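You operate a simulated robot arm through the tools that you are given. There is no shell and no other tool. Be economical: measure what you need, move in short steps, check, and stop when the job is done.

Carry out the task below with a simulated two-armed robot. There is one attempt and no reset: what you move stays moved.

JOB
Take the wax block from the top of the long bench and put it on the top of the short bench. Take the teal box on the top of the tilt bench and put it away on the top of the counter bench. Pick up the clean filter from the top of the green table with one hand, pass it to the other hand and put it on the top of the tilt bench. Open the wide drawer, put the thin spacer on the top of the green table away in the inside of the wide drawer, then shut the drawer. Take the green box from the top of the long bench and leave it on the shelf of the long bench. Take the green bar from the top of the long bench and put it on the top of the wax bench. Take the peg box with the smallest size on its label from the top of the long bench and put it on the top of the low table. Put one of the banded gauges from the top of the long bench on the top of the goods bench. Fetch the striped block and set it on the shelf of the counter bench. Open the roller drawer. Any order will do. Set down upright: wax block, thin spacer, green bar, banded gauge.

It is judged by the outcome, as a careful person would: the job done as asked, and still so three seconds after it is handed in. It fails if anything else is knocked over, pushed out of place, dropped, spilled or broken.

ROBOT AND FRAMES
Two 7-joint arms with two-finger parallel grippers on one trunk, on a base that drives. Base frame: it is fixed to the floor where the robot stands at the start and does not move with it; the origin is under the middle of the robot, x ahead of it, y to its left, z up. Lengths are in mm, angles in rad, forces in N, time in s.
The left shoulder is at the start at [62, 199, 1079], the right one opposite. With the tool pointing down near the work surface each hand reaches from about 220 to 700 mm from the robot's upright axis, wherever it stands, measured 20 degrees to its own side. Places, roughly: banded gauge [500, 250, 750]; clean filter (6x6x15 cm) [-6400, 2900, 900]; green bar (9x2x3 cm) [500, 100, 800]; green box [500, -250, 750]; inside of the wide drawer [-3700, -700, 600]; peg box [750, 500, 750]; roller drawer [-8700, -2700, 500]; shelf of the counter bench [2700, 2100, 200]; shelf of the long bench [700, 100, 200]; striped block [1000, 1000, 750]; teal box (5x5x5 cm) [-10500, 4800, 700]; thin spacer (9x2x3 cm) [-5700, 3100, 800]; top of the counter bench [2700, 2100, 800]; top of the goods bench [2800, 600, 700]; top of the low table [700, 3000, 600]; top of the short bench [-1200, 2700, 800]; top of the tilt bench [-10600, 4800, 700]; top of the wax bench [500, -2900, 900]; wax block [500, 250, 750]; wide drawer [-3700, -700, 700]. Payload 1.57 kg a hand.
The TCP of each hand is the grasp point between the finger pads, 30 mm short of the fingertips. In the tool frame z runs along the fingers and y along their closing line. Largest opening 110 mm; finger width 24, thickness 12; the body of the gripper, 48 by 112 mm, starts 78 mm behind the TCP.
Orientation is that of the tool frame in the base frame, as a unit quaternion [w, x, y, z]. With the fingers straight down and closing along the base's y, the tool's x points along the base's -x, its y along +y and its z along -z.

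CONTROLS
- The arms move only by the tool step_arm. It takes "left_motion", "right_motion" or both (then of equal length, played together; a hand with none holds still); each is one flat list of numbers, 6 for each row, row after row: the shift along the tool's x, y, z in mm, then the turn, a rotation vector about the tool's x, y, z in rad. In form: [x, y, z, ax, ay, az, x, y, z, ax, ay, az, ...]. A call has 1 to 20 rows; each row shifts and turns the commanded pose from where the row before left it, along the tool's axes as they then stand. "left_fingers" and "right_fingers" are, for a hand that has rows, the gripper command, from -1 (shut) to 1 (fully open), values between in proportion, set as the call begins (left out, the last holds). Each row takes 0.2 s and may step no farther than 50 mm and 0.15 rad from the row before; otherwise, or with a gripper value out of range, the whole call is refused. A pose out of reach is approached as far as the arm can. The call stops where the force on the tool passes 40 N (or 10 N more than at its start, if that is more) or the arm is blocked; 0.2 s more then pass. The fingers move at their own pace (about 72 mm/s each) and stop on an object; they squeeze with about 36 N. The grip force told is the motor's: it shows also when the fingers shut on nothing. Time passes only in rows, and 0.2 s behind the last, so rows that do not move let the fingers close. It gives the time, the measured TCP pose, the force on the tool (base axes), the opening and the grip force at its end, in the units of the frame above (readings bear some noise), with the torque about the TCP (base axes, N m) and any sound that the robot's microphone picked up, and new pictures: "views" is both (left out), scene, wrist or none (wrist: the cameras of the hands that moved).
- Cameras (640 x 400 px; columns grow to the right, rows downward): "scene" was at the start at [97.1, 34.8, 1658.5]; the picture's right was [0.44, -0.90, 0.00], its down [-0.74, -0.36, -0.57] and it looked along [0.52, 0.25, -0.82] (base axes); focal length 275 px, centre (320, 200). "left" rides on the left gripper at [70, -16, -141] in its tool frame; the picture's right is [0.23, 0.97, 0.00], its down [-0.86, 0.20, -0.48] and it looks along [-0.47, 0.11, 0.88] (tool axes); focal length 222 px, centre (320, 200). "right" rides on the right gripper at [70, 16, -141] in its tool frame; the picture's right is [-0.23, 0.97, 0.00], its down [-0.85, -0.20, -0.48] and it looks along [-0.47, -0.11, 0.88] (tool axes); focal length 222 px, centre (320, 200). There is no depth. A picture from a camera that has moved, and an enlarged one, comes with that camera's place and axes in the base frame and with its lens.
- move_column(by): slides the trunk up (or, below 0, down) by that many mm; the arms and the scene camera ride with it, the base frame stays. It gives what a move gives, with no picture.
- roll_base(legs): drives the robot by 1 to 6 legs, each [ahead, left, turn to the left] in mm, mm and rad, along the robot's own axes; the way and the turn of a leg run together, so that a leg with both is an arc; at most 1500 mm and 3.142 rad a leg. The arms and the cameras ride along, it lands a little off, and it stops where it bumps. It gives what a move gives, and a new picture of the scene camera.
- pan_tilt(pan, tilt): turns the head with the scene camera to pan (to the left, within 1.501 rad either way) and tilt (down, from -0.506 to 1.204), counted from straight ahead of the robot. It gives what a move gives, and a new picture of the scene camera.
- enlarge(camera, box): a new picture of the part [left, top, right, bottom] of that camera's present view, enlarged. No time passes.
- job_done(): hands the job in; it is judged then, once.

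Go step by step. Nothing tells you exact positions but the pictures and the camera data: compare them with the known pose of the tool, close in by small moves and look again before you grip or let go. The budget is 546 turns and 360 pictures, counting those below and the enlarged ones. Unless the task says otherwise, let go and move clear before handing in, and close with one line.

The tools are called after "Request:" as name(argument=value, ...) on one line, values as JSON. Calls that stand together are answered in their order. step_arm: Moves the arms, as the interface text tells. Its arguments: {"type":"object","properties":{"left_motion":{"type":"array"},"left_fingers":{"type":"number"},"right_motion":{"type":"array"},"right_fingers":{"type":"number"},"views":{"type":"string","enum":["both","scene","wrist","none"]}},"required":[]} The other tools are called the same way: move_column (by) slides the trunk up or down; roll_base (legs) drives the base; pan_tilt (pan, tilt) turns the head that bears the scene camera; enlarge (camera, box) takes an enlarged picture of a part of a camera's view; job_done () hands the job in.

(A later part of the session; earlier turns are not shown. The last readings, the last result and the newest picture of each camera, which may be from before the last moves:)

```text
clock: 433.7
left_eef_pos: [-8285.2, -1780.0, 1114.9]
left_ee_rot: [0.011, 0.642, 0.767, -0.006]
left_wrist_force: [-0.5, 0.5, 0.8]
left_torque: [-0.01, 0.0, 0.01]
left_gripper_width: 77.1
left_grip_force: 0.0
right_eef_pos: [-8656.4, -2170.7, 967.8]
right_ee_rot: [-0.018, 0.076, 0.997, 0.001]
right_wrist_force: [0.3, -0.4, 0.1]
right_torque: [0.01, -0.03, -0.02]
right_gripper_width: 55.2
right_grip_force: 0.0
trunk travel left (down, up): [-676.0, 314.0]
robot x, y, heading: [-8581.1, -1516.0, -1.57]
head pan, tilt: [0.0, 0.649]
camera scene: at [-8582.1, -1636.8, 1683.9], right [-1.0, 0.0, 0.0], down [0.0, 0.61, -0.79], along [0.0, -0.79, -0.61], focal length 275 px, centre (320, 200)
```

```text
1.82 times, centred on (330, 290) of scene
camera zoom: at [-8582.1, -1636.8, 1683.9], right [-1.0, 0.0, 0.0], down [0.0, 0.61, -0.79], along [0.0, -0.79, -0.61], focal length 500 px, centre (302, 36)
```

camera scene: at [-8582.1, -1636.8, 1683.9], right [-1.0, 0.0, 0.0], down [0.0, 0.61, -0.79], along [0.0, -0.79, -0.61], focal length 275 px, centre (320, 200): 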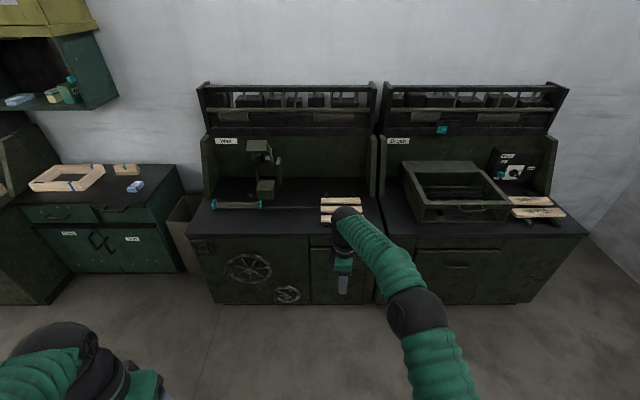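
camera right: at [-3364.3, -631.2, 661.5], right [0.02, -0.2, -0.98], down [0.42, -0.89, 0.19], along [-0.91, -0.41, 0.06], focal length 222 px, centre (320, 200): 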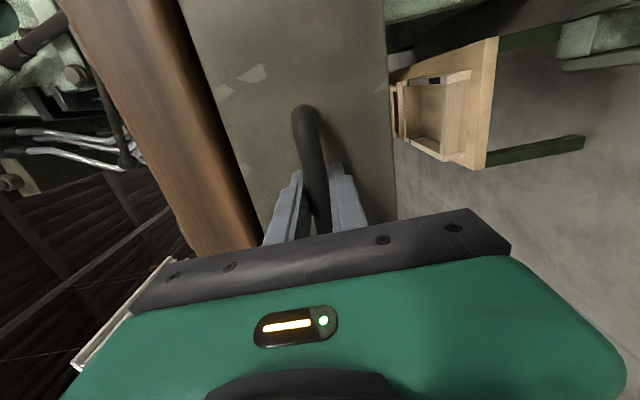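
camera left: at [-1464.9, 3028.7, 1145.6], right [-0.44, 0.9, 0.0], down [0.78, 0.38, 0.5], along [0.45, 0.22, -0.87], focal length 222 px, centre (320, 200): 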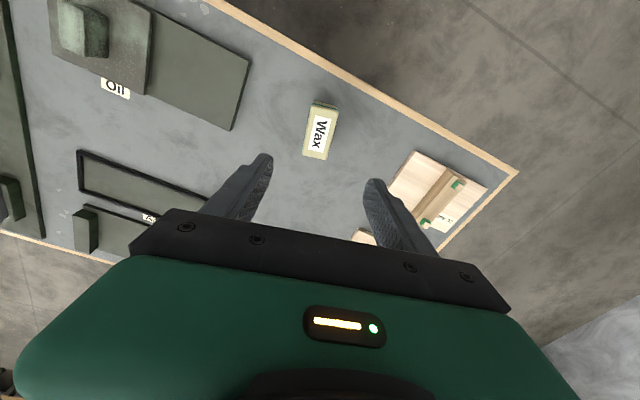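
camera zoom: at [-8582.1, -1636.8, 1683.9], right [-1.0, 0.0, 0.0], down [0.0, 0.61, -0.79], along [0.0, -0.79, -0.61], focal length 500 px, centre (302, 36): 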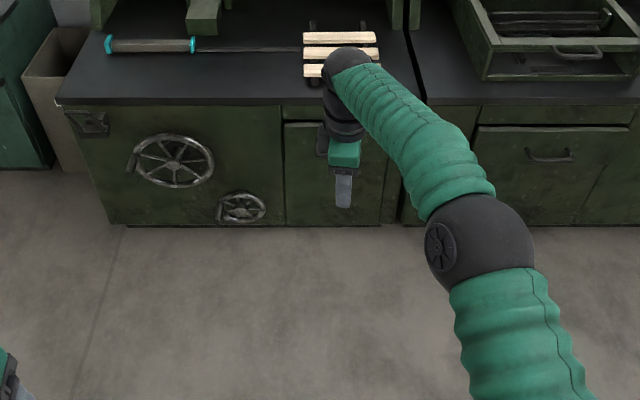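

Request:
move_column(by=-400)

Request:
move_column(by=-105)

Request:
roll_base(legs=[[0, -135, 0]])

Request:
step_arm(right_motion=[-25, 0, 0, 0, 0, -0.076, -25, 0, 0, 0, 0, -0.076, -25, 0, 0, 0, 0.036, 0, 0, 0, 0, 0.143, 0, 0, 0, 0, 0, 0.143, 0, 0, 0, 0, 0, 0.143, 0, 0, 0, 0, 0, 0.143, 0, 0, 0, 0, 0, 0.143, 0, 0, 0, 0, 0, 0.143, 0, 0, 0, 0, 0, 0.143, 0, 0, 0, 0, 0, 0.143, 0, 0, 0, 0, 0, 0.143, 0, 0, 0, 0, 0, 0.143, 0, 0, 0, 0, 0, 0.14, 0, 0], right_fingers=0.2, views="both")

```text
clock: 437.6
left_eef_pos: [-8286.0, -1778.4, 716.7]
left_ee_rot: [0.011, 0.641, 0.767, -0.008]
left_wrist_force: [0.0, 0.2, -0.1]
left_torque: [0.01, 0.01, -0.01]
left_gripper_width: 77.1
left_grip_force: 0.0
right_eef_pos: [-8657.4, -2168.7, 568.3]
right_ee_rot: [-0.018, 0.075, 0.997, 0.0]
right_wrist_force: [0.9, 0.0, 0.6]
right_torque: [0.02, 0.02, 0.01]
right_gripper_width: 55.2
right_grip_force: 0.0
trunk travel left (down, up): [-276.0, 714.0]
robot x, y, heading: [-8580.4, -1513.1, -1.574]
head pan, tilt: [0.0, 0.649]
```

```text
clock: 438.9
left_eef_pos: [-8285.6, -1777.1, 613.4]
left_ee_rot: [0.012, 0.641, 0.768, -0.009]
left_wrist_force: [0.1, -1.0, 0.5]
left_torque: [0.0, -0.02, -0.02]
left_gripper_width: 77.1
left_grip_force: 0.0
right_eef_pos: [-8657.8, -2168.7, 464.6]
right_ee_rot: [-0.017, 0.076, 0.997, 0.0]
right_wrist_force: [-0.1, 0.5, -0.6]
right_torque: [-0.02, 0.01, 0.01]
right_gripper_width: 55.1
right_grip_force: 0.1
trunk travel left (down, up): [-171.0, 819.0]
robot x, y, heading: [-8579.3, -1517.0, -1.574]
head pan, tilt: [0.0, 0.649]
```

```text
clock: 440.3
left_eef_pos: [-8423.4, -1778.0, 612.1]
left_ee_rot: [0.01, 0.641, 0.767, -0.009]
left_wrist_force: [0.3, 0.0, 0.2]
left_torque: [-0.03, 0.0, -0.02]
left_gripper_width: 76.9
left_grip_force: 0.0
right_eef_pos: [-8794.7, -2167.9, 464.9]
right_ee_rot: [-0.018, 0.077, 0.997, -0.001]
right_wrist_force: [0.1, -1.1, -0.3]
right_torque: [-0.02, 0.0, 0.0]
right_gripper_width: 55.0
right_grip_force: 0.0
trunk travel left (down, up): [-171.0, 819.0]
robot x, y, heading: [-8721.0, -1515.0, -1.575]
head pan, tilt: [0.0, 0.649]
camera scene: at [-8718.2, -1633.6, 1179.1], right [-1.0, 0.0, 0.0], down [0.0, 0.61, -0.8], along [0.0, -0.8, -0.61], focal length 275 px, centre (320, 200)
```

scene: 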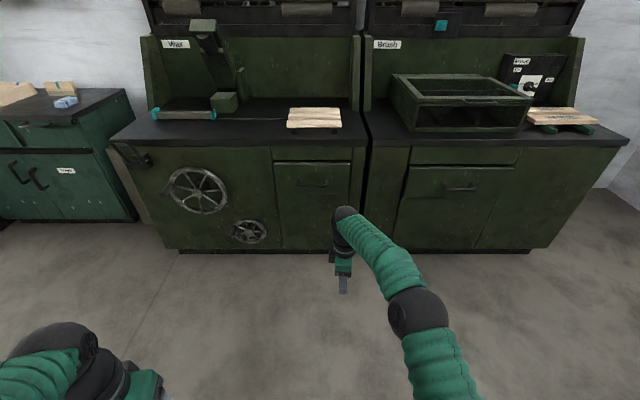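

```text
clock: 443.3
left_eef_pos: [-8424.0, -1777.8, 613.1]
left_ee_rot: [0.013, 0.642, 0.767, -0.008]
left_wrist_force: [0.4, 0.0, 0.8]
left_torque: [0.03, -0.01, 0.0]
left_gripper_width: 77.0
left_grip_force: 0.1
right_eef_pos: [-8655.5, -2342.8, 467.4]
right_ee_rot: [-0.026, -0.025, 0.708, -0.706]
right_wrist_force: [-0.5, 0.3, 0.8]
right_torque: [-0.01, 0.01, -0.02]
right_gripper_width: 66.2
right_grip_force: 0.0
right hand out of reach, approached as far as the arm can: row 3, 4, 5, 6, 7, 8, 9, 10, 11, 12, 14
trunk travel left (down, up): [-171.0, 819.0]
robot x, y, heading: [-8720.1, -1514.8, -1.572]
head pan, tilt: [0.0, 0.649]
camera scene: at [-8720.3, -1633.7, 1179.1], right [-1.0, 0.0, 0.0], down [0.0, 0.61, -0.8], along [0.0, -0.8, -0.61], focal length 275 px, centre (320, 200)
camera right: at [-8726.1, -2202.5, 456.7], right [0.16, 0.0, -0.99], down [0.87, 0.48, 0.14], along [0.47, -0.88, 0.07], focal length 222 px, centre (320, 200)
```

scene: 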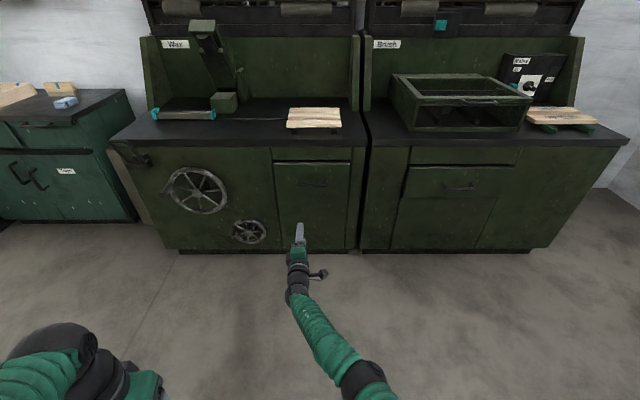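
right: 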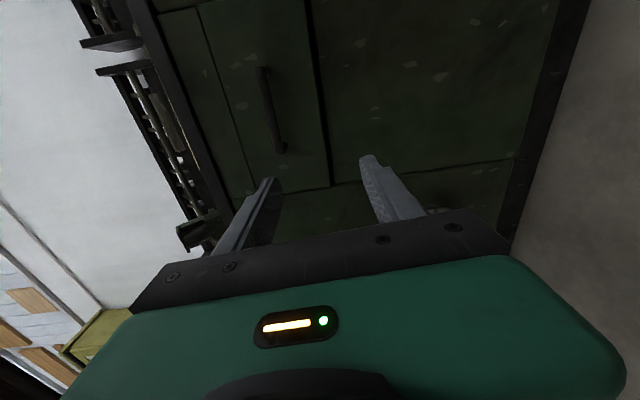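

The handle triangulates to about (-8692,-2588,541). I raise a bit, align and come closer.

Request:
move_column(by=74)

Request:
roll_base(legs=[[150, 0, 0]])

Request:
step_arm(right_motion=[18, 0, 0, 0, 0, -0.036, 18, 0, 0, 0, 0, -0.036], views="wrist")

```text
clock: 444.4
left_eef_pos: [-8424.3, -1776.4, 684.8]
left_ee_rot: [0.011, 0.641, 0.767, -0.008]
left_wrist_force: [0.5, 0.0, 0.4]
left_torque: [-0.02, 0.03, -0.02]
left_gripper_width: 77.0
left_grip_force: 0.2
right_eef_pos: [-8656.1, -2342.3, 543.1]
right_ee_rot: [-0.026, -0.025, 0.708, -0.706]
right_wrist_force: [-0.6, 1.1, -0.1]
right_torque: [-0.01, -0.02, -0.03]
right_gripper_width: 66.0
right_grip_force: 0.0
trunk travel left (down, up): [-245.0, 745.0]
robot x, y, heading: [-8719.3, -1513.0, -1.57]
head pan, tilt: [0.0, 0.649]
```

```text
clock: 445.8
left_eef_pos: [-8425.2, -1931.1, 686.5]
left_ee_rot: [0.011, 0.642, 0.767, -0.007]
left_wrist_force: [-0.1, -0.6, 0.7]
left_torque: [0.03, -0.01, 0.0]
left_gripper_width: 76.9
left_grip_force: 0.0
right_eef_pos: [-8657.3, -2496.8, 541.1]
right_ee_rot: [-0.025, -0.024, 0.708, -0.705]
right_wrist_force: [-0.3, -0.6, 0.7]
right_torque: [-0.02, 0.05, 0.0]
right_gripper_width: 66.1
right_grip_force: 0.1
trunk travel left (down, up): [-245.0, 745.0]
robot x, y, heading: [-8723.3, -1669.8, -1.577]
head pan, tilt: [0.0, 0.649]
camera scene: at [-8720.4, -1787.6, 1252.9], right [-1.0, 0.0, 0.0], down [0.0, 0.61, -0.79], along [0.0, -0.79, -0.61], focal length 275 px, centre (320, 200)
```

scene: 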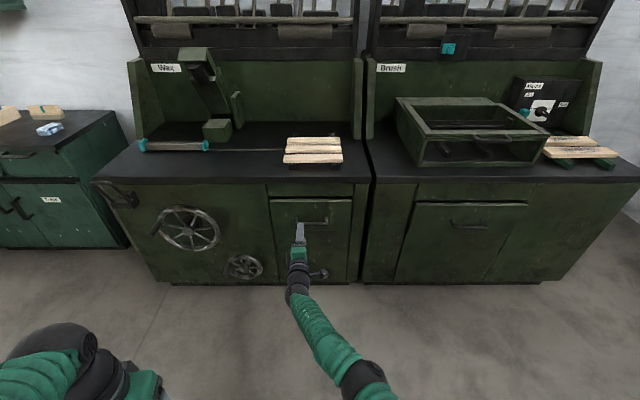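

```text
clock: 446.4
left_eef_pos: [-8425.8, -1929.3, 685.5]
left_ee_rot: [0.012, 0.642, 0.767, -0.009]
left_wrist_force: [0.3, 1.0, -0.4]
left_torque: [-0.04, 0.0, 0.03]
left_gripper_width: 76.8
left_grip_force: 0.1
right_eef_pos: [-8686.6, -2508.6, 540.3]
right_ee_rot: [-0.051, -0.048, 0.706, -0.705]
right_wrist_force: [-0.4, -0.5, -0.7]
right_torque: [0.02, -0.01, 0.03]
right_gripper_width: 66.1
right_grip_force: 0.1
right hand out of reach, approached as far as the arm can: row 1, 2
trunk travel left (down, up): [-245.0, 745.0]
robot x, y, heading: [-8719.2, -1667.7, -1.575]
head pan, tilt: [0.0, 0.649]
camera right: at [-8757.6, -2368.2, 534.3], right [0.09, 0.0, -1.0], down [0.88, 0.48, 0.08], along [0.47, -0.88, 0.04], focal length 222 px, centre (320, 200)
```

right: 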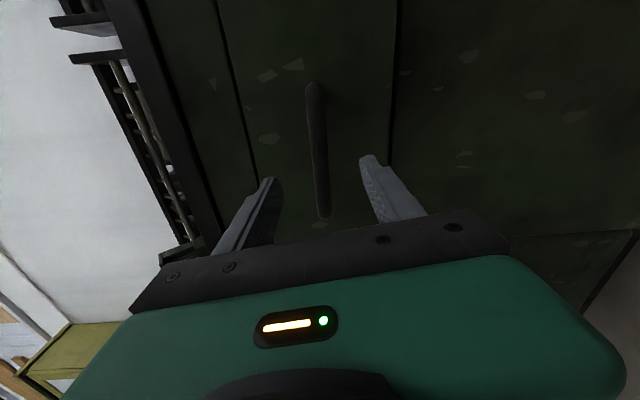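

Request:
step_arm(right_motion=[0, 0, 0, 0, 0, 0.07, 0, 0, 0, 0, 0, 0.07], views="none")

Request:
roll_base(legs=[[55, 0, 0]])

Request:
step_arm(right_motion=[0, 0, 0, 0, 0, 0], views="wrist")

```text
clock: 447.0
left_eef_pos: [-8424.1, -1930.2, 686.4]
left_ee_rot: [0.012, 0.642, 0.767, -0.009]
left_wrist_force: [-0.8, 0.5, -0.5]
left_torque: [-0.01, -0.02, 0.01]
left_gripper_width: 76.8
left_grip_force: 0.0
right_eef_pos: [-8685.2, -2508.6, 541.0]
right_ee_rot: [-0.002, 0.001, 0.708, -0.707]
right_wrist_force: [0.8, 0.1, -0.8]
right_torque: [-0.04, -0.01, 0.02]
right_gripper_width: 65.9
right_grip_force: 0.1
trunk travel left (down, up): [-245.0, 745.0]
robot x, y, heading: [-8720.0, -1663.2, -1.572]
head pan, tilt: [0.0, 0.649]
```

```text
clock: 447.9
left_eef_pos: [-8425.0, -1983.2, 685.4]
left_ee_rot: [0.011, 0.641, 0.767, -0.008]
left_wrist_force: [0.2, 0.2, -0.9]
left_torque: [0.0, -0.01, 0.02]
left_gripper_width: 77.0
left_grip_force: 0.0
right_eef_pos: [-8686.4, -2562.7, 539.4]
right_ee_rot: [-0.001, 0.001, 0.707, -0.707]
right_wrist_force: [0.2, -0.9, 0.4]
right_torque: [0.0, -0.03, 0.0]
right_gripper_width: 66.0
right_grip_force: 0.1
trunk travel left (down, up): [-245.0, 745.0]
robot x, y, heading: [-8720.4, -1721.3, -1.573]
head pan, tilt: [0.0, 0.649]
camera scene: at [-8720.6, -1841.7, 1252.9], right [-1.0, 0.0, 0.0], down [0.0, 0.61, -0.79], along [0.0, -0.79, -0.61], focal length 275 px, centre (320, 200)
```

scene: 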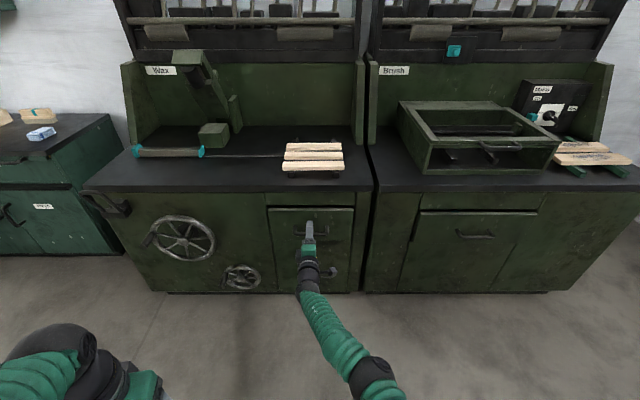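

```text
clock: 448.3
left_eef_pos: [-8425.5, -1981.5, 687.5]
left_ee_rot: [0.012, 0.642, 0.767, -0.009]
left_wrist_force: [0.2, -0.5, 0.2]
left_torque: [0.01, 0.06, 0.01]
left_gripper_width: 77.1
left_grip_force: 0.2
right_eef_pos: [-8685.8, -2562.4, 542.0]
right_ee_rot: [0.001, 0.0, -0.707, 0.707]
right_wrist_force: [-0.4, 0.6, 0.7]
right_torque: [0.03, -0.02, 0.0]
right_gripper_width: 65.9
right_grip_force: 0.2
trunk travel left (down, up): [-245.0, 745.0]
robot x, y, heading: [-8716.6, -1722.1, -1.574]
head pan, tilt: [0.0, 0.649]
camera right: at [-8755.4, -2422.2, 524.5], right [0.23, 0.0, -0.97], down [0.86, 0.48, 0.2], along [0.46, -0.88, 0.11], focal length 222 px, centre (320, 200)
```

right: 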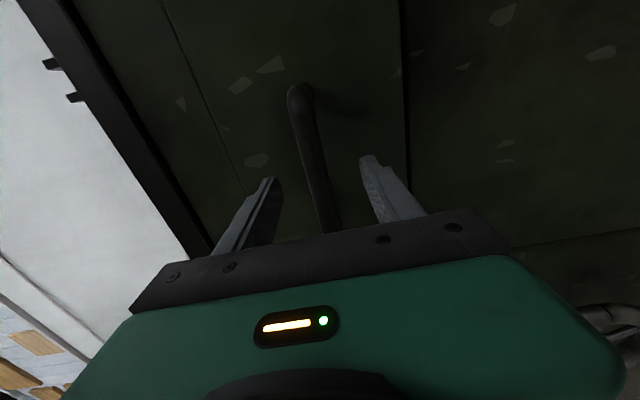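

Request:
step_arm(right_motion=[0, 0, 6, 0, 0, 0, 0, 0, 4, 0, 0, 0], views="none")

Request:
step_arm(right_motion=[0, 0, 0, 0, 0, 0, 0, 0, 0, 0, 0, 0, 0, 0, 0, 0, 0, 0, 0, 0, 0, 0, 0, 0], right_fingers=-1, views="wrist")

```text
clock: 448.9
left_eef_pos: [-8424.7, -1981.5, 686.3]
left_ee_rot: [0.012, 0.642, 0.767, -0.009]
left_wrist_force: [1.2, 0.2, 0.3]
left_torque: [0.0, 0.02, 0.02]
left_gripper_width: 77.2
left_grip_force: 0.2
right_eef_pos: [-8688.4, -2569.0, 546.3]
right_ee_rot: [0.002, 0.0, -0.707, 0.707]
right_wrist_force: [-0.5, 1.0, -0.5]
right_torque: [0.0, -0.01, -0.02]
right_gripper_width: 66.1
right_grip_force: 0.1
right hand out of reach, approached as far as the arm can: row 1, 2
trunk travel left (down, up): [-245.0, 745.0]
robot x, y, heading: [-8724.0, -1720.6, -1.573]
head pan, tilt: [0.0, 0.649]
```

```text
clock: 449.9
left_eef_pos: [-8424.4, -1982.4, 684.0]
left_ee_rot: [0.01, 0.642, 0.767, -0.007]
left_wrist_force: [-0.1, 0.5, -0.2]
left_torque: [-0.02, 0.0, -0.03]
left_gripper_width: 77.0
left_grip_force: 0.1
right_eef_pos: [-8688.3, -2568.6, 540.3]
right_ee_rot: [-0.001, 0.0, 0.71, -0.705]
right_wrist_force: [-2.2, 22.2, -21.8]
right_torque: [0.02, -0.4, 0.09]
right_gripper_width: 15.9
right_grip_force: 31.7
trunk travel left (down, up): [-245.0, 745.0]
robot x, y, heading: [-8720.7, -1721.5, -1.575]
head pan, tilt: [0.0, 0.649]
camera right: at [-8758.2, -2428.2, 524.4], right [0.23, 0.01, -0.97], down [0.86, 0.47, 0.2], along [0.46, -0.88, 0.1], focal length 222 px, centre (320, 200)
```

right: 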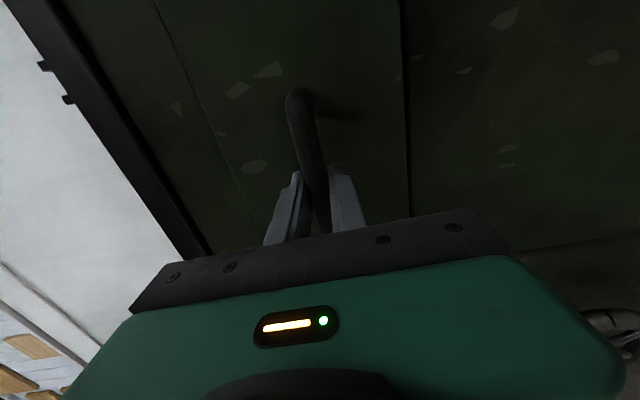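

Gripped (16 mm). I pull by backing the base.

Request:
roll_base(legs=[[-250, 0, 0]])

```text
clock: 451.7
left_eef_pos: [-8424.3, -1731.3, 685.1]
left_ee_rot: [0.01, 0.641, 0.768, -0.005]
left_wrist_force: [0.1, 0.5, 0.1]
left_torque: [-0.02, 0.0, -0.04]
left_gripper_width: 77.3
left_grip_force: 0.1
right_eef_pos: [-8690.1, -2318.5, 540.1]
right_ee_rot: [-0.002, 0.0, 0.709, -0.705]
right_wrist_force: [-14.1, 0.4, -24.5]
right_torque: [-0.08, -0.16, -0.18]
right_gripper_width: 15.9
right_grip_force: 31.3
trunk travel left (down, up): [-245.0, 745.0]
robot x, y, heading: [-8722.7, -1469.6, -1.571]
head pan, tilt: [0.0, 0.649]
camera scene: at [-8722.3, -1593.9, 1252.4], right [-1.0, 0.0, 0.0], down [0.0, 0.61, -0.79], along [0.0, -0.79, -0.61], focal length 275 px, centre (320, 200)
```

scene: 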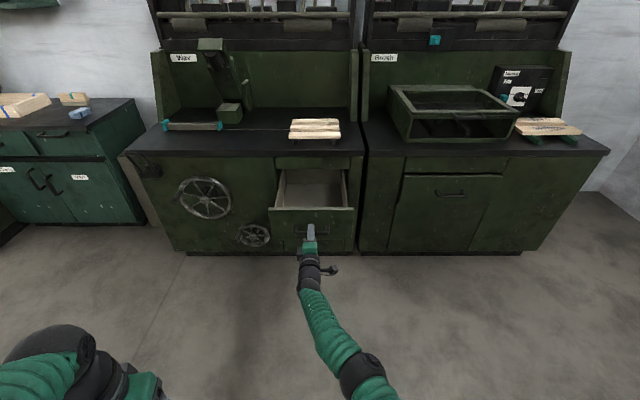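

Open 250 mm and still moving; I pull a bit more to have it fully open.

Request:
roll_base(legs=[[-150, 0, 0]])

```text
clock: 453.1
left_eef_pos: [-8423.1, -1581.2, 685.6]
left_ee_rot: [0.009, 0.638, 0.77, -0.008]
left_wrist_force: [0.4, 0.3, 0.2]
left_torque: [-0.04, -0.01, 0.0]
left_gripper_width: 77.0
left_grip_force: 0.1
right_eef_pos: [-8683.5, -2169.9, 545.5]
right_ee_rot: [0.001, 0.002, -0.707, 0.707]
right_wrist_force: [0.0, 0.6, -0.2]
right_torque: [0.03, -0.01, -0.01]
right_gripper_width: 0.0
right_grip_force: 22.0
trunk travel left (down, up): [-245.0, 745.0]
robot x, y, heading: [-8724.8, -1324.6, -1.564]
head pan, tilt: [0.0, 0.649]
camera scene: at [-8719.6, -1442.4, 1253.2], right [-1.0, -0.01, 0.0], down [0.0, 0.61, -0.8], along [0.0, -0.8, -0.61], focal length 275 px, centre (320, 200)
```

scene: 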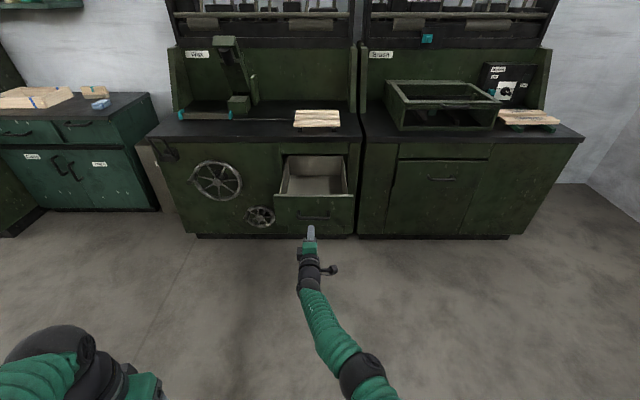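

The roller drawer is fully open. I fold the hand down, raise the trunk and turn to look toward the green table.

Request:
step_arm(right_motion=[0, 0, -30, -0.143, 0, 0, 0, 0, -30, -0.143, 0, 0, 0, 0, -30, -0.143, 0, 0, 0, 0, 0, -0.143, 0, 0, 0, 0, 0, -0.143, 0, 0, 0, 0, 0, -0.143, 0, 0, 0, 0, 0, -0.143, 0, 0, 0, 0, 0, -0.143, 0, 0, 0, 0, 0, -0.143, 0, 0, 0, 0, 0, -0.143, 0, 0, 0, 0, 0, -0.141, 0, 0], right_fingers=1, views="none")

Request:
move_column(by=400)

Request:
roll_base(legs=[[-300, 0, 0], [0, 0, 2.6]])

Request:
pan_tilt(pan=0, tilt=0.25)

```text
clock: 455.5
left_eef_pos: [-8423.1, -1579.1, 684.6]
left_ee_rot: [0.009, 0.638, 0.77, -0.005]
left_wrist_force: [-0.8, -0.5, -0.7]
left_torque: [0.02, -0.02, -0.01]
left_gripper_width: 76.8
left_grip_force: 0.0
right_eef_pos: [-8771.7, -1991.2, 509.8]
right_ee_rot: [-0.002, -0.001, 1.0, 0.0]
right_wrist_force: [0.4, -0.1, 0.7]
right_torque: [-0.04, 0.0, 0.0]
right_gripper_width: 110.1
right_grip_force: 0.1
right hand out of reach, approached as far as the arm can: row 1, 2, 3, 4, 5, 6, 7, 8, 9, 10, 11
trunk travel left (down, up): [-245.0, 745.0]
robot x, y, heading: [-8720.6, -1321.7, -1.57]
head pan, tilt: [0.0, 0.649]
```

```text
clock: 459.3
left_eef_pos: [-8423.5, -1580.7, 1083.9]
left_ee_rot: [0.008, 0.638, 0.77, -0.006]
left_wrist_force: [-0.1, -0.5, 0.2]
left_torque: [0.01, -0.01, 0.02]
left_gripper_width: 76.9
left_grip_force: 0.0
right_eef_pos: [-8771.1, -1993.9, 909.8]
right_ee_rot: [-0.002, 0.0, 1.0, -0.001]
right_wrist_force: [-0.2, 0.7, -0.8]
right_torque: [0.0, -0.03, -0.02]
right_gripper_width: 110.0
right_grip_force: 0.0
trunk travel left (down, up): [-645.0, 345.0]
robot x, y, heading: [-8721.3, -1322.7, -1.562]
head pan, tilt: [0.0, 0.649]
```

```text
clock: 467.6
left_eef_pos: [-8864.3, -655.9, 1085.3]
left_ee_rot: [0.009, -0.591, 0.807, 0.006]
left_wrist_force: [-0.5, -0.2, -0.3]
left_torque: [-0.01, -0.03, 0.03]
left_gripper_width: 77.1
left_grip_force: 0.1
right_eef_pos: [-8361.4, -457.2, 908.9]
right_ee_rot: [0.0, 0.97, -0.244, 0.002]
right_wrist_force: [-1.2, 1.1, -0.1]
right_torque: [0.01, -0.01, 0.0]
right_gripper_width: 109.9
right_grip_force: 0.1
trunk travel left (down, up): [-645.0, 345.0]
robot x, y, heading: [-8723.4, -1017.5, 1.077]
head pan, tilt: [0.0, 0.649]
camera scene: at [-8667.8, -915.5, 1653.1], right [0.88, -0.47, 0.0], down [-0.28, -0.54, -0.8], along [0.37, 0.7, -0.61], focal length 275 px, centre (320, 200)
```

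scene: 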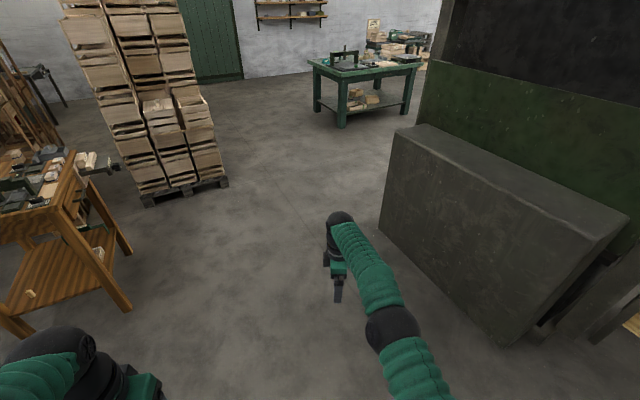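

```text
clock: 468.5
left_eef_pos: [-8864.5, -656.1, 1083.3]
left_ee_rot: [0.007, -0.591, 0.807, 0.005]
left_wrist_force: [0.1, -0.3, 0.2]
left_torque: [0.0, 0.04, 0.01]
left_gripper_width: 77.0
left_grip_force: 0.1
right_eef_pos: [-8362.2, -456.2, 910.9]
right_ee_rot: [-0.001, 0.97, -0.244, 0.002]
right_wrist_force: [0.3, 0.3, -0.4]
right_torque: [-0.01, 0.0, 0.01]
right_gripper_width: 109.8
right_grip_force: 0.0
trunk travel left (down, up): [-645.0, 345.0]
robot x, y, heading: [-8721.3, -1026.2, 1.085]
head pan, tilt: [0.0, 0.25]
camera scene: at [-8664.8, -909.7, 1689.5], right [0.88, -0.47, 0.0], down [-0.12, -0.22, -0.97], along [0.45, 0.85, -0.25], focal length 275 px, centre (320, 200)
```

scene: 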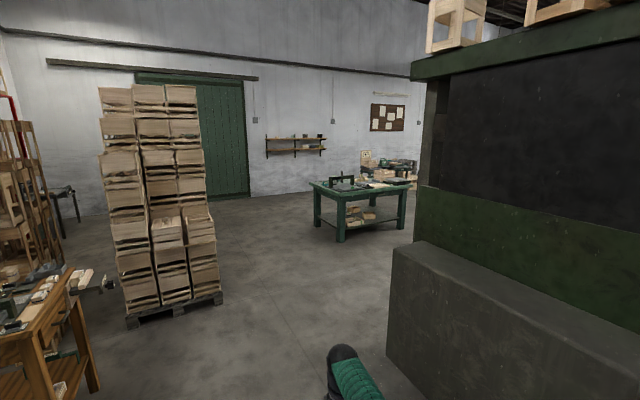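

The green table is straight ahead in the distance, path clear. I drive to its west end, facing it.

Request:
roll_base(legs=[[0, 0, 0.09], [1400, 0, 0], [1400, 0, 0], [1350, 0, 0], [0, 0, -1.175]])

Request:
pan_tilt(pan=0, tilt=0.6)

```text
clock: 492.1
left_eef_pos: [-6910.8, 3185.3, 1083.3]
left_ee_rot: [0.008, -0.084, 0.996, 0.001]
left_wrist_force: [-0.7, -0.2, 0.2]
left_torque: [0.02, -0.02, 0.0]
left_gripper_width: 77.4
left_grip_force: 0.1
right_eef_pos: [-6502.2, 2830.3, 910.6]
right_ee_rot: [0.0, -0.703, 0.711, -0.002]
right_wrist_force: [0.4, 0.1, -0.3]
right_torque: [0.0, 0.0, 0.02]
right_gripper_width: 110.2
right_grip_force: 0.0
trunk travel left (down, up): [-645.0, 345.0]
robot x, y, heading: [-7168.5, 2890.5, -0.015]
head pan, tilt: [0.0, 0.25]
camera scene: at [-7044.3, 2891.2, 1689.6], right [-0.01, -1.0, 0.0], down [-0.25, 0.0, -0.97], along [0.97, -0.01, -0.25], focal length 275 px, centre (320, 200)
```

scene: 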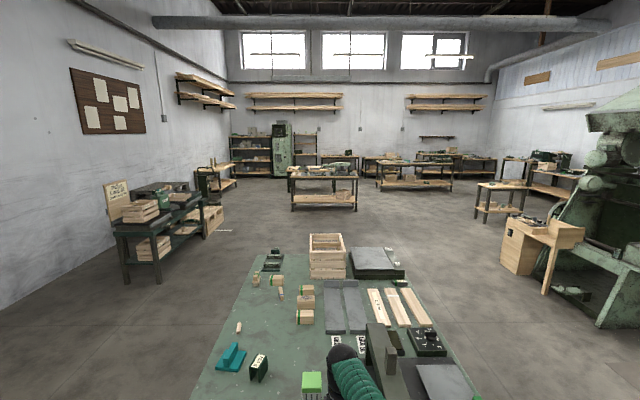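

```text
clock: 492.9
left_eef_pos: [-6912.8, 3185.1, 1083.3]
left_ee_rot: [0.006, -0.085, 0.996, 0.0]
left_wrist_force: [0.3, -0.2, 0.4]
left_torque: [-0.03, -0.01, 0.02]
left_gripper_width: 77.0
left_grip_force: 0.1
right_eef_pos: [-6502.0, 2830.0, 910.7]
right_ee_rot: [0.0, -0.702, 0.712, -0.003]
right_wrist_force: [-0.8, -0.1, 1.0]
right_torque: [-0.01, -0.02, -0.01]
right_gripper_width: 109.8
right_grip_force: 0.0
trunk travel left (down, up): [-645.0, 345.0]
robot x, y, heading: [-7171.0, 2891.4, -0.013]
head pan, tilt: [0.0, 0.6]
camera scene: at [-7049.4, 2891.0, 1657.4], right [-0.01, -1.0, 0.0], down [-0.57, 0.01, -0.82], along [0.82, -0.01, -0.57], focal length 275 px, centre (320, 200)
```

scene: 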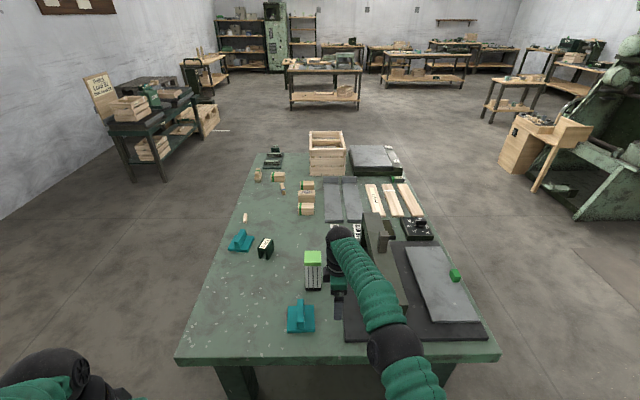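

Request:
enlarge(camera="scene", box=[170, 130, 510, 370])

```text
1.67 times, centred on (340, 250) of scene
camera zoom: at [-7049.4, 2891.0, 1657.4], right [-0.01, -1.0, 0.0], down [-0.57, 0.01, -0.82], along [0.82, -0.01, -0.57], focal length 458 px, centre (287, 117)
```

zoom: 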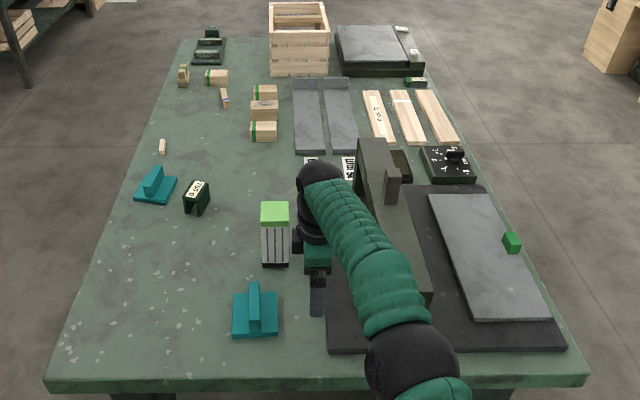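

I see the slatted filter with the green top at about (-6395, 2908), right beside the right hand, so I lift that hand straight up first.

Request:
step_arm(right_motion=[0, 0, -40, 0, 0, 0, 0, 0, -40, 0, 0, 0, 0, 0, -40, 0, 0, 0, 0, 0, -40, 0, 0, 0, 0, 0, -30, 0, 0, 0], views="both")

```text
clock: 494.1
left_eef_pos: [-6913.6, 3184.5, 1083.8]
left_ee_rot: [0.007, -0.085, 0.996, 0.001]
left_wrist_force: [-0.3, 0.1, -0.1]
left_torque: [0.01, 0.01, 0.0]
left_gripper_width: 77.1
left_grip_force: 0.2
right_eef_pos: [-6532.9, 2830.2, 1093.7]
right_ee_rot: [0.0, -0.702, 0.712, -0.003]
right_wrist_force: [-0.3, -0.6, -0.6]
right_torque: [0.0, 0.0, -0.02]
right_gripper_width: 110.0
right_grip_force: 0.0
right hand out of reach, approached as far as the arm can: row 2, 3, 4, 5
trunk travel left (down, up): [-645.0, 345.0]
robot x, y, heading: [-7169.4, 2890.4, -0.011]
head pan, tilt: [0.0, 0.6]
camera scene: at [-7050.7, 2891.0, 1657.4], right [-0.01, -1.0, 0.0], down [-0.57, 0.01, -0.82], along [0.82, -0.01, -0.57], focal length 275 px, centre (320, 200)
camera right: at [-6550.1, 2759.5, 1235.5], right [-0.97, 0.24, 0.0], down [0.21, 0.85, 0.48], along [0.12, 0.46, -0.88], focal length 222 px, centre (320, 200)
```

scene: 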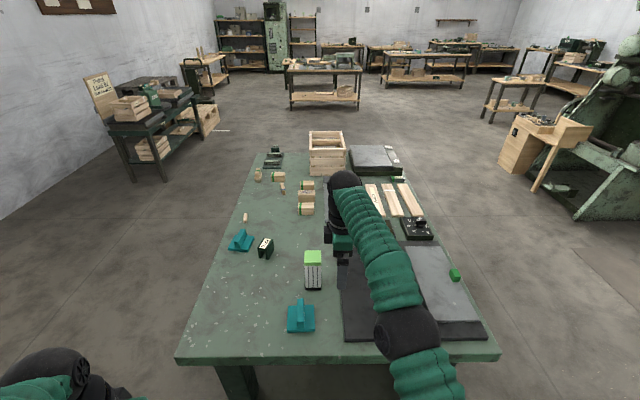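
right: 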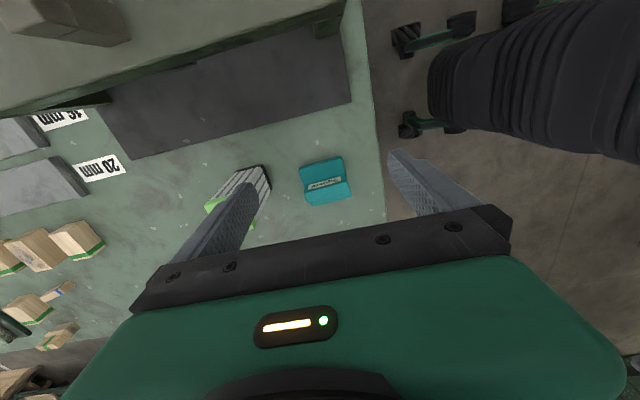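

Request:
roll_base(legs=[[140, 0, 0.012]])

Request:
step_arm(right_motion=[-25, 6, 0, 0, 0, 0, -25, 6, 0, 0, 0, 0, -25, 0, 0, 0, 0, 0], views="wrist")

```text
clock: 495.5
left_eef_pos: [-6778.8, 3187.4, 1083.3]
left_ee_rot: [0.009, -0.092, 0.996, 0.001]
left_wrist_force: [0.5, 0.6, -0.4]
left_torque: [-0.02, -0.03, -0.03]
left_gripper_width: 77.0
left_grip_force: 0.0
right_eef_pos: [-6394.3, 2837.8, 1096.4]
right_ee_rot: [0.0, -0.706, 0.708, -0.003]
right_wrist_force: [-0.2, -0.2, 0.7]
right_torque: [-0.02, 0.03, -0.02]
right_gripper_width: 110.2
right_grip_force: 0.2
trunk travel left (down, up): [-645.0, 345.0]
robot x, y, heading: [-7034.3, 2887.7, 0.002]
head pan, tilt: [0.0, 0.6]
camera scene: at [-6914.6, 2891.6, 1657.6], right [0.0, -1.0, 0.0], down [-0.56, 0.0, -0.83], along [0.83, 0.0, -0.56], focal length 275 px, centre (320, 200)
```

scene: 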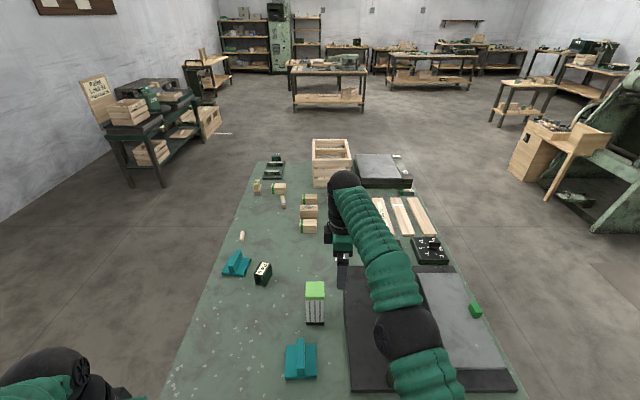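

```text
clock: 496.3
left_eef_pos: [-6778.4, 3188.8, 1082.3]
left_ee_rot: [0.005, -0.092, 0.996, -0.001]
left_wrist_force: [0.1, 0.5, 0.3]
left_torque: [-0.01, 0.01, -0.01]
left_gripper_width: 76.9
left_grip_force: 0.0
right_eef_pos: [-6417.4, 2911.1, 1091.7]
right_ee_rot: [-0.001, -0.706, 0.709, -0.003]
right_wrist_force: [0.2, -0.6, -1.3]
right_torque: [0.01, 0.0, -0.02]
right_gripper_width: 110.1
right_grip_force: 0.2
right hand out of reach, approached as far as the arm can: row 3
trunk travel left (down, up): [-645.0, 345.0]
robot x, y, heading: [-7029.9, 2888.8, 0.005]
head pan, tilt: [0.0, 0.6]
camera right: at [-6433.7, 2840.2, 1232.7], right [-0.97, 0.23, 0.0], down [0.2, 0.86, 0.47], along [0.11, 0.46, -0.88], focal length 222 px, centre (320, 200)
```

right: 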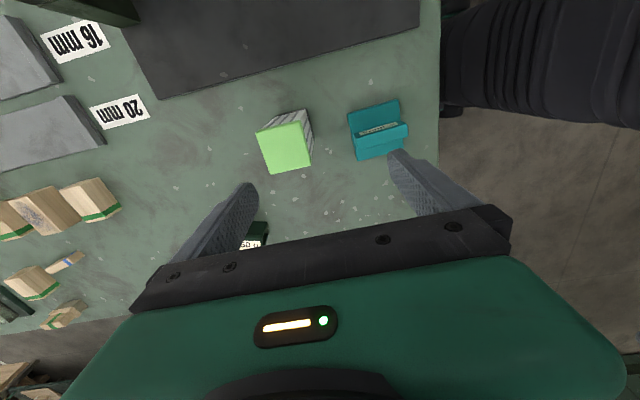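

Request:
step_arm(right_motion=[0, -15, 25, 0, 0, 0, 0, -15, 25, 0, 0, 0], views="wrist")

```text
clock: 496.9
left_eef_pos: [-6779.2, 3187.4, 1081.2]
left_ee_rot: [0.005, -0.091, 0.996, 0.0]
left_wrist_force: [-0.3, 0.3, -0.2]
left_torque: [0.03, 0.01, 0.02]
left_gripper_width: 77.4
left_grip_force: 0.2
right_eef_pos: [-6398.5, 2905.8, 1036.2]
right_ee_rot: [0.0, -0.707, 0.707, -0.002]
right_wrist_force: [-0.5, 0.1, 0.3]
right_torque: [0.0, 0.02, 0.01]
right_gripper_width: 110.1
right_grip_force: 0.1
right hand out of reach, approached as far as the arm can: row 2
trunk travel left (down, up): [-645.0, 345.0]
robot x, y, heading: [-7033.9, 2893.3, 0.002]
head pan, tilt: [0.0, 0.6]
camera right: at [-6415.5, 2834.7, 1177.9], right [-0.97, 0.23, 0.0], down [0.2, 0.86, 0.48], along [0.11, 0.46, -0.88], focal length 222 px, centre (320, 200)
```

right: 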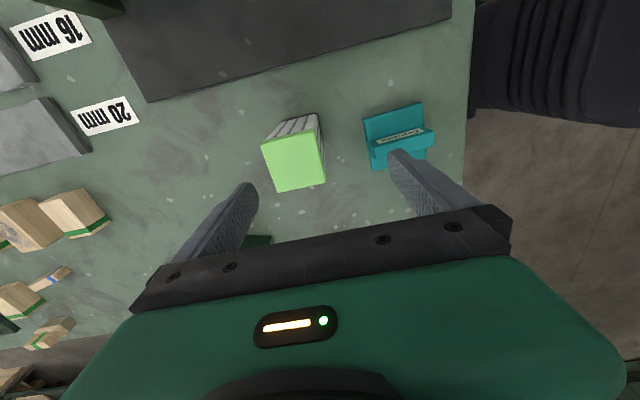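

Request:
roll_base(legs=[[35, 0, 0]])

Request:
step_arm(right_motion=[4, 0, 5, 0, 0, 0, 3, 0, 5, 0, 0, 0], views="wrist")

```text
clock: 497.7
left_eef_pos: [-6750.5, 3189.0, 1085.2]
left_ee_rot: [0.009, -0.091, 0.996, 0.0]
left_wrist_force: [-0.5, 0.5, 0.6]
left_torque: [0.02, -0.03, -0.01]
left_gripper_width: 76.9
left_grip_force: 0.0
right_eef_pos: [-6369.5, 2905.2, 1041.0]
right_ee_rot: [0.003, -0.707, 0.708, -0.005]
right_wrist_force: [-2.0, -0.3, 0.6]
right_torque: [0.0, -0.06, -0.01]
right_gripper_width: 109.9
right_grip_force: 0.1
trunk travel left (down, up): [-645.0, 345.0]
robot x, y, heading: [-6996.7, 2890.4, 0.002]
head pan, tilt: [0.0, 0.6]
camera scene: at [-6886.7, 2892.3, 1658.2], right [0.0, -1.0, 0.0], down [-0.56, 0.0, -0.83], along [0.83, 0.0, -0.56], focal length 275 px, centre (320, 200)
```

scene: 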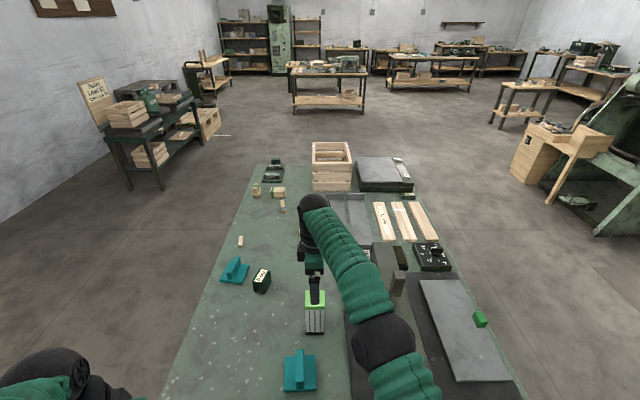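

```text
clock: 498.3
left_eef_pos: [-6746.7, 3186.8, 1082.6]
left_ee_rot: [0.005, -0.092, 0.996, 0.0]
left_wrist_force: [0.2, 0.2, 0.1]
left_torque: [-0.01, 0.01, 0.0]
left_gripper_width: 77.3
left_grip_force: 0.0
right_eef_pos: [-6364.1, 2899.0, 1029.8]
right_ee_rot: [0.002, -0.707, 0.708, -0.004]
right_wrist_force: [0.0, 0.0, 0.0]
right_torque: [0.0, 0.0, 0.0]
right_gripper_width: 110.0
right_grip_force: 0.0
trunk travel left (down, up): [-645.0, 345.0]
robot x, y, heading: [-6997.7, 2891.1, 0.004]
head pan, tilt: [0.0, 0.6]
camera right: at [-6382.9, 2828.5, 1170.7], right [-0.97, 0.23, -0.01], down [0.2, 0.86, 0.48], along [0.12, 0.46, -0.88], focal length 222 px, centre (320, 200)
```

right: 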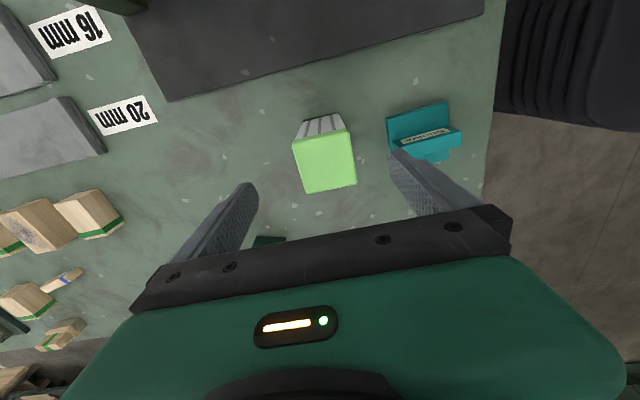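

Request:
step_arm(right_motion=[0, 3, 35, 0, 0, 0, 0, 0, 35, 0, 0, 0, 0, 0, 33, 0, 0, 0], views="wrist")

Request:
step_arm(right_motion=[0, 0, 0, 0, 0, 0, 0, 0, 0, 0, 0, 0, 0, 0, 0, 0, 0, 0, 0, 0, 0, 0, 0, 0], right_fingers=-1, views="none")

```text
clock: 499.1
left_eef_pos: [-6744.9, 3187.7, 1081.9]
left_ee_rot: [0.004, -0.092, 0.996, 0.0]
left_wrist_force: [-0.7, 0.2, 0.2]
left_torque: [0.01, -0.01, 0.0]
left_gripper_width: 76.9
left_grip_force: 0.1
right_eef_pos: [-6367.0, 2899.6, 925.1]
right_ee_rot: [0.001, -0.707, 0.707, -0.003]
right_wrist_force: [0.9, -0.2, -0.3]
right_torque: [0.03, 0.0, -0.01]
right_gripper_width: 110.3
right_grip_force: 0.0
trunk travel left (down, up): [-645.0, 345.0]
robot x, y, heading: [-6995.4, 2890.4, 0.0]
head pan, tilt: [0.0, 0.6]
camera right: at [-6384.1, 2827.8, 1065.8], right [-0.97, 0.23, -0.01], down [0.2, 0.86, 0.48], along [0.11, 0.46, -0.88], focal length 222 px, centre (320, 200)
```

right: 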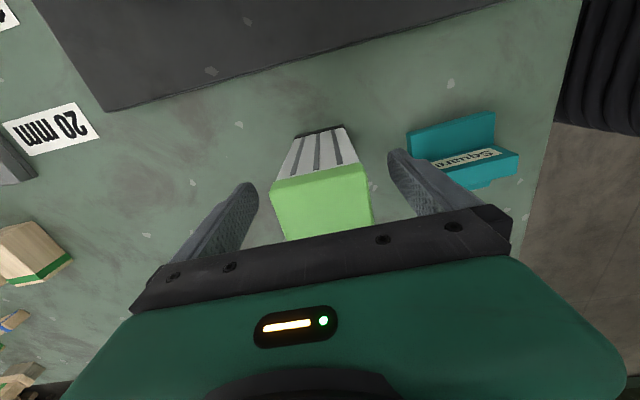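

```text
clock: 500.1
left_eef_pos: [-6744.8, 3187.3, 1082.8]
left_ee_rot: [0.004, -0.091, 0.996, 0.0]
left_wrist_force: [-0.1, 0.6, 0.2]
left_torque: [0.0, -0.01, -0.03]
left_gripper_width: 77.0
left_grip_force: 0.1
right_eef_pos: [-6368.2, 2898.8, 927.2]
right_ee_rot: [0.001, -0.707, 0.707, -0.003]
right_wrist_force: [-1.3, -0.1, 0.2]
right_torque: [0.05, 0.24, 0.04]
right_gripper_width: 57.9
right_grip_force: 36.1
trunk travel left (down, up): [-645.0, 345.0]
robot x, y, heading: [-6997.1, 2890.4, 0.005]
head pan, tilt: [0.0, 0.6]
```

The filter is gripped. I lift it and back away from the table for the handover.

Request:
step_arm(right_motion=[0, 0, -35, 0, 0, 0, 0, 0, -35, 0, 0, 0], views="none")

Request:
roll_base(legs=[[-500, 0, 0]])

Request:
step_arm(right_motion=[0, 40, -25, 0, 0, 0, 0, 40, -25, 0, 0, 0, 0, 40, -25, 0, 0, 0, 0, 0, -25, 0, 0, 0], views="scene")

```text
clock: 500.7
left_eef_pos: [-6747.2, 3189.1, 1082.0]
left_ee_rot: [0.004, -0.092, 0.996, 0.0]
left_wrist_force: [-0.3, -0.3, 0.3]
left_torque: [0.01, -0.03, -0.04]
left_gripper_width: 77.2
left_grip_force: 0.0
right_eef_pos: [-6371.7, 2899.9, 995.0]
right_ee_rot: [-0.001, 0.707, -0.707, 0.004]
right_wrist_force: [0.0, -0.1, -2.4]
right_torque: [0.01, 0.01, -0.01]
right_gripper_width: 57.7
right_grip_force: 36.3
trunk travel left (down, up): [-645.0, 345.0]
robot x, y, heading: [-6996.8, 2888.1, 0.0]
head pan, tilt: [0.0, 0.6]
```

```text
clock: 503.7
left_eef_pos: [-7264.5, 3186.8, 1081.0]
left_ee_rot: [0.003, -0.095, 0.995, 0.0]
left_wrist_force: [0.2, 0.2, -0.5]
left_torque: [0.01, 0.0, -0.01]
left_gripper_width: 77.1
left_grip_force: 0.0
right_eef_pos: [-6883.6, 2901.2, 994.3]
right_ee_rot: [0.0, 0.709, -0.705, 0.003]
right_wrist_force: [-0.1, -0.6, -2.6]
right_torque: [-0.02, 0.01, 0.02]
right_gripper_width: 57.5
right_grip_force: 36.2
trunk travel left (down, up): [-645.0, 345.0]
robot x, y, heading: [-7513.8, 2887.4, 0.011]
head pan, tilt: [0.0, 0.6]
camera scene: at [-7392.0, 2890.6, 1657.2], right [0.01, -1.0, 0.0], down [-0.57, -0.01, -0.82], along [0.82, 0.01, -0.57], focal length 275 px, centre (320, 200)
```

scene: 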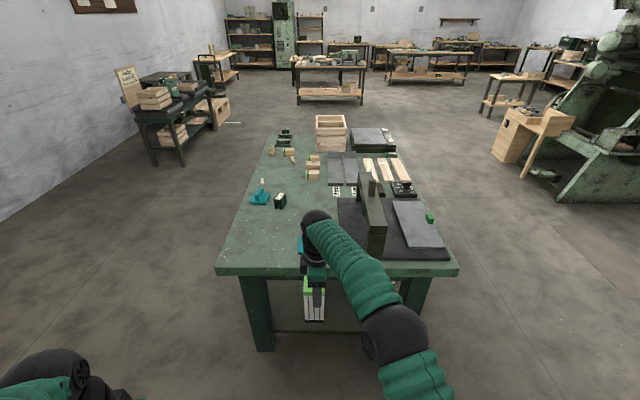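

```text
clock: 504.7
left_eef_pos: [-7264.2, 3186.9, 1081.6]
left_ee_rot: [0.003, -0.095, 0.995, 0.0]
left_wrist_force: [0.5, -0.4, -0.4]
left_torque: [-0.02, -0.02, 0.01]
left_gripper_width: 77.1
left_grip_force: 0.1
right_eef_pos: [-7007.2, 2901.2, 1094.6]
right_ee_rot: [-0.001, 0.709, -0.705, 0.002]
right_wrist_force: [0.3, 0.0, -2.3]
right_torque: [-0.02, 0.0, 0.0]
right_gripper_width: 57.8
right_grip_force: 36.1
trunk travel left (down, up): [-645.0, 345.0]
robot x, y, heading: [-7512.8, 2886.7, 0.007]
head pan, tilt: [0.0, 0.6]
camera scene: at [-7393.9, 2890.3, 1657.3], right [0.01, -1.0, 0.0], down [-0.57, -0.01, -0.82], along [0.82, 0.01, -0.57], focal length 275 px, centre (320, 200)
```

scene: 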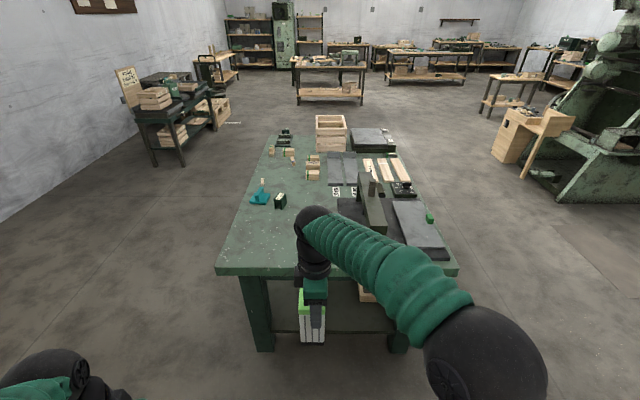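

I roll the right hand so the filter lies horizontally, pointing to the left hand.

Request:
step_arm(right_motion=[40, 0, 0, 0, 0, 0, 40, 0, 0, 0, 0, 0, 0, 0, 0, 0, -0.143, 0, 0, 0, 0, 0, -0.143, 0, 0, 0, 0, 0, -0.143, 0, 0, 0, 0, 0, -0.143, 0, 0, 0, 0, 0, -0.143, 0, 0, 0, 0, 0, -0.143, 0, 0, 0, 0, 0, -0.143, 0, 0, 0, 0, 0, -0.143, 0, 0, 0, 0, 0, -0.143, 0, 0, 0, 0, 0, -0.143, 0, 0, 0, 0, 0, -0.141, 0], views="both")

```text
clock: 507.5
left_eef_pos: [-7266.7, 3185.5, 1081.9]
left_ee_rot: [0.003, -0.095, 0.996, -0.001]
left_wrist_force: [1.3, 0.1, 0.3]
left_torque: [0.02, 0.03, 0.0]
left_gripper_width: 77.0
left_grip_force: 0.1
right_eef_pos: [-7006.5, 2818.6, 1095.6]
right_ee_rot: [-0.501, 0.503, -0.496, -0.5]
right_wrist_force: [0.2, -0.8, -1.5]
right_torque: [-0.11, 0.01, -0.04]
right_gripper_width: 57.7
right_grip_force: 36.3
trunk travel left (down, up): [-645.0, 345.0]
robot x, y, heading: [-7513.1, 2887.7, 0.005]
head pan, tilt: [0.0, 0.6]
camera scene: at [-7393.1, 2886.4, 1657.3], right [0.01, -1.0, 0.0], down [-0.57, 0.0, -0.82], along [0.82, 0.01, -0.57], focal length 275 px, centre (320, 200)
camera right: at [-7021.4, 2675.5, 1024.7], right [-0.98, -0.01, 0.22], down [0.2, -0.48, 0.86], along [0.1, 0.88, 0.47], focal length 222 px, centre (320, 200)
```

scene: 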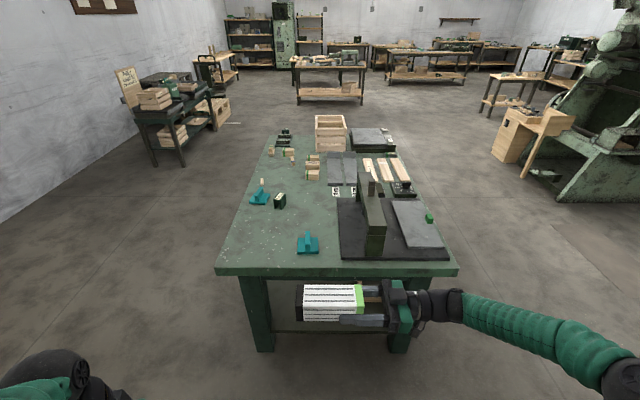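
right: 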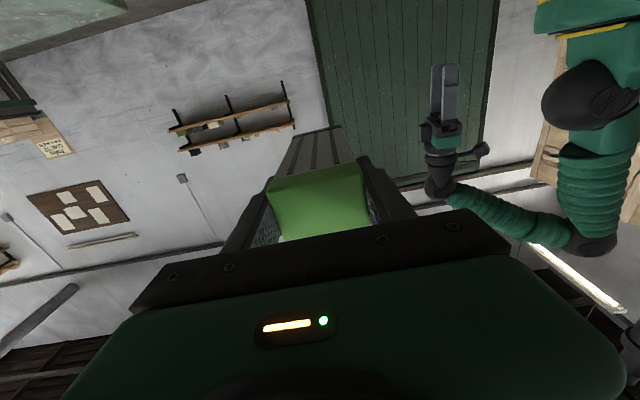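

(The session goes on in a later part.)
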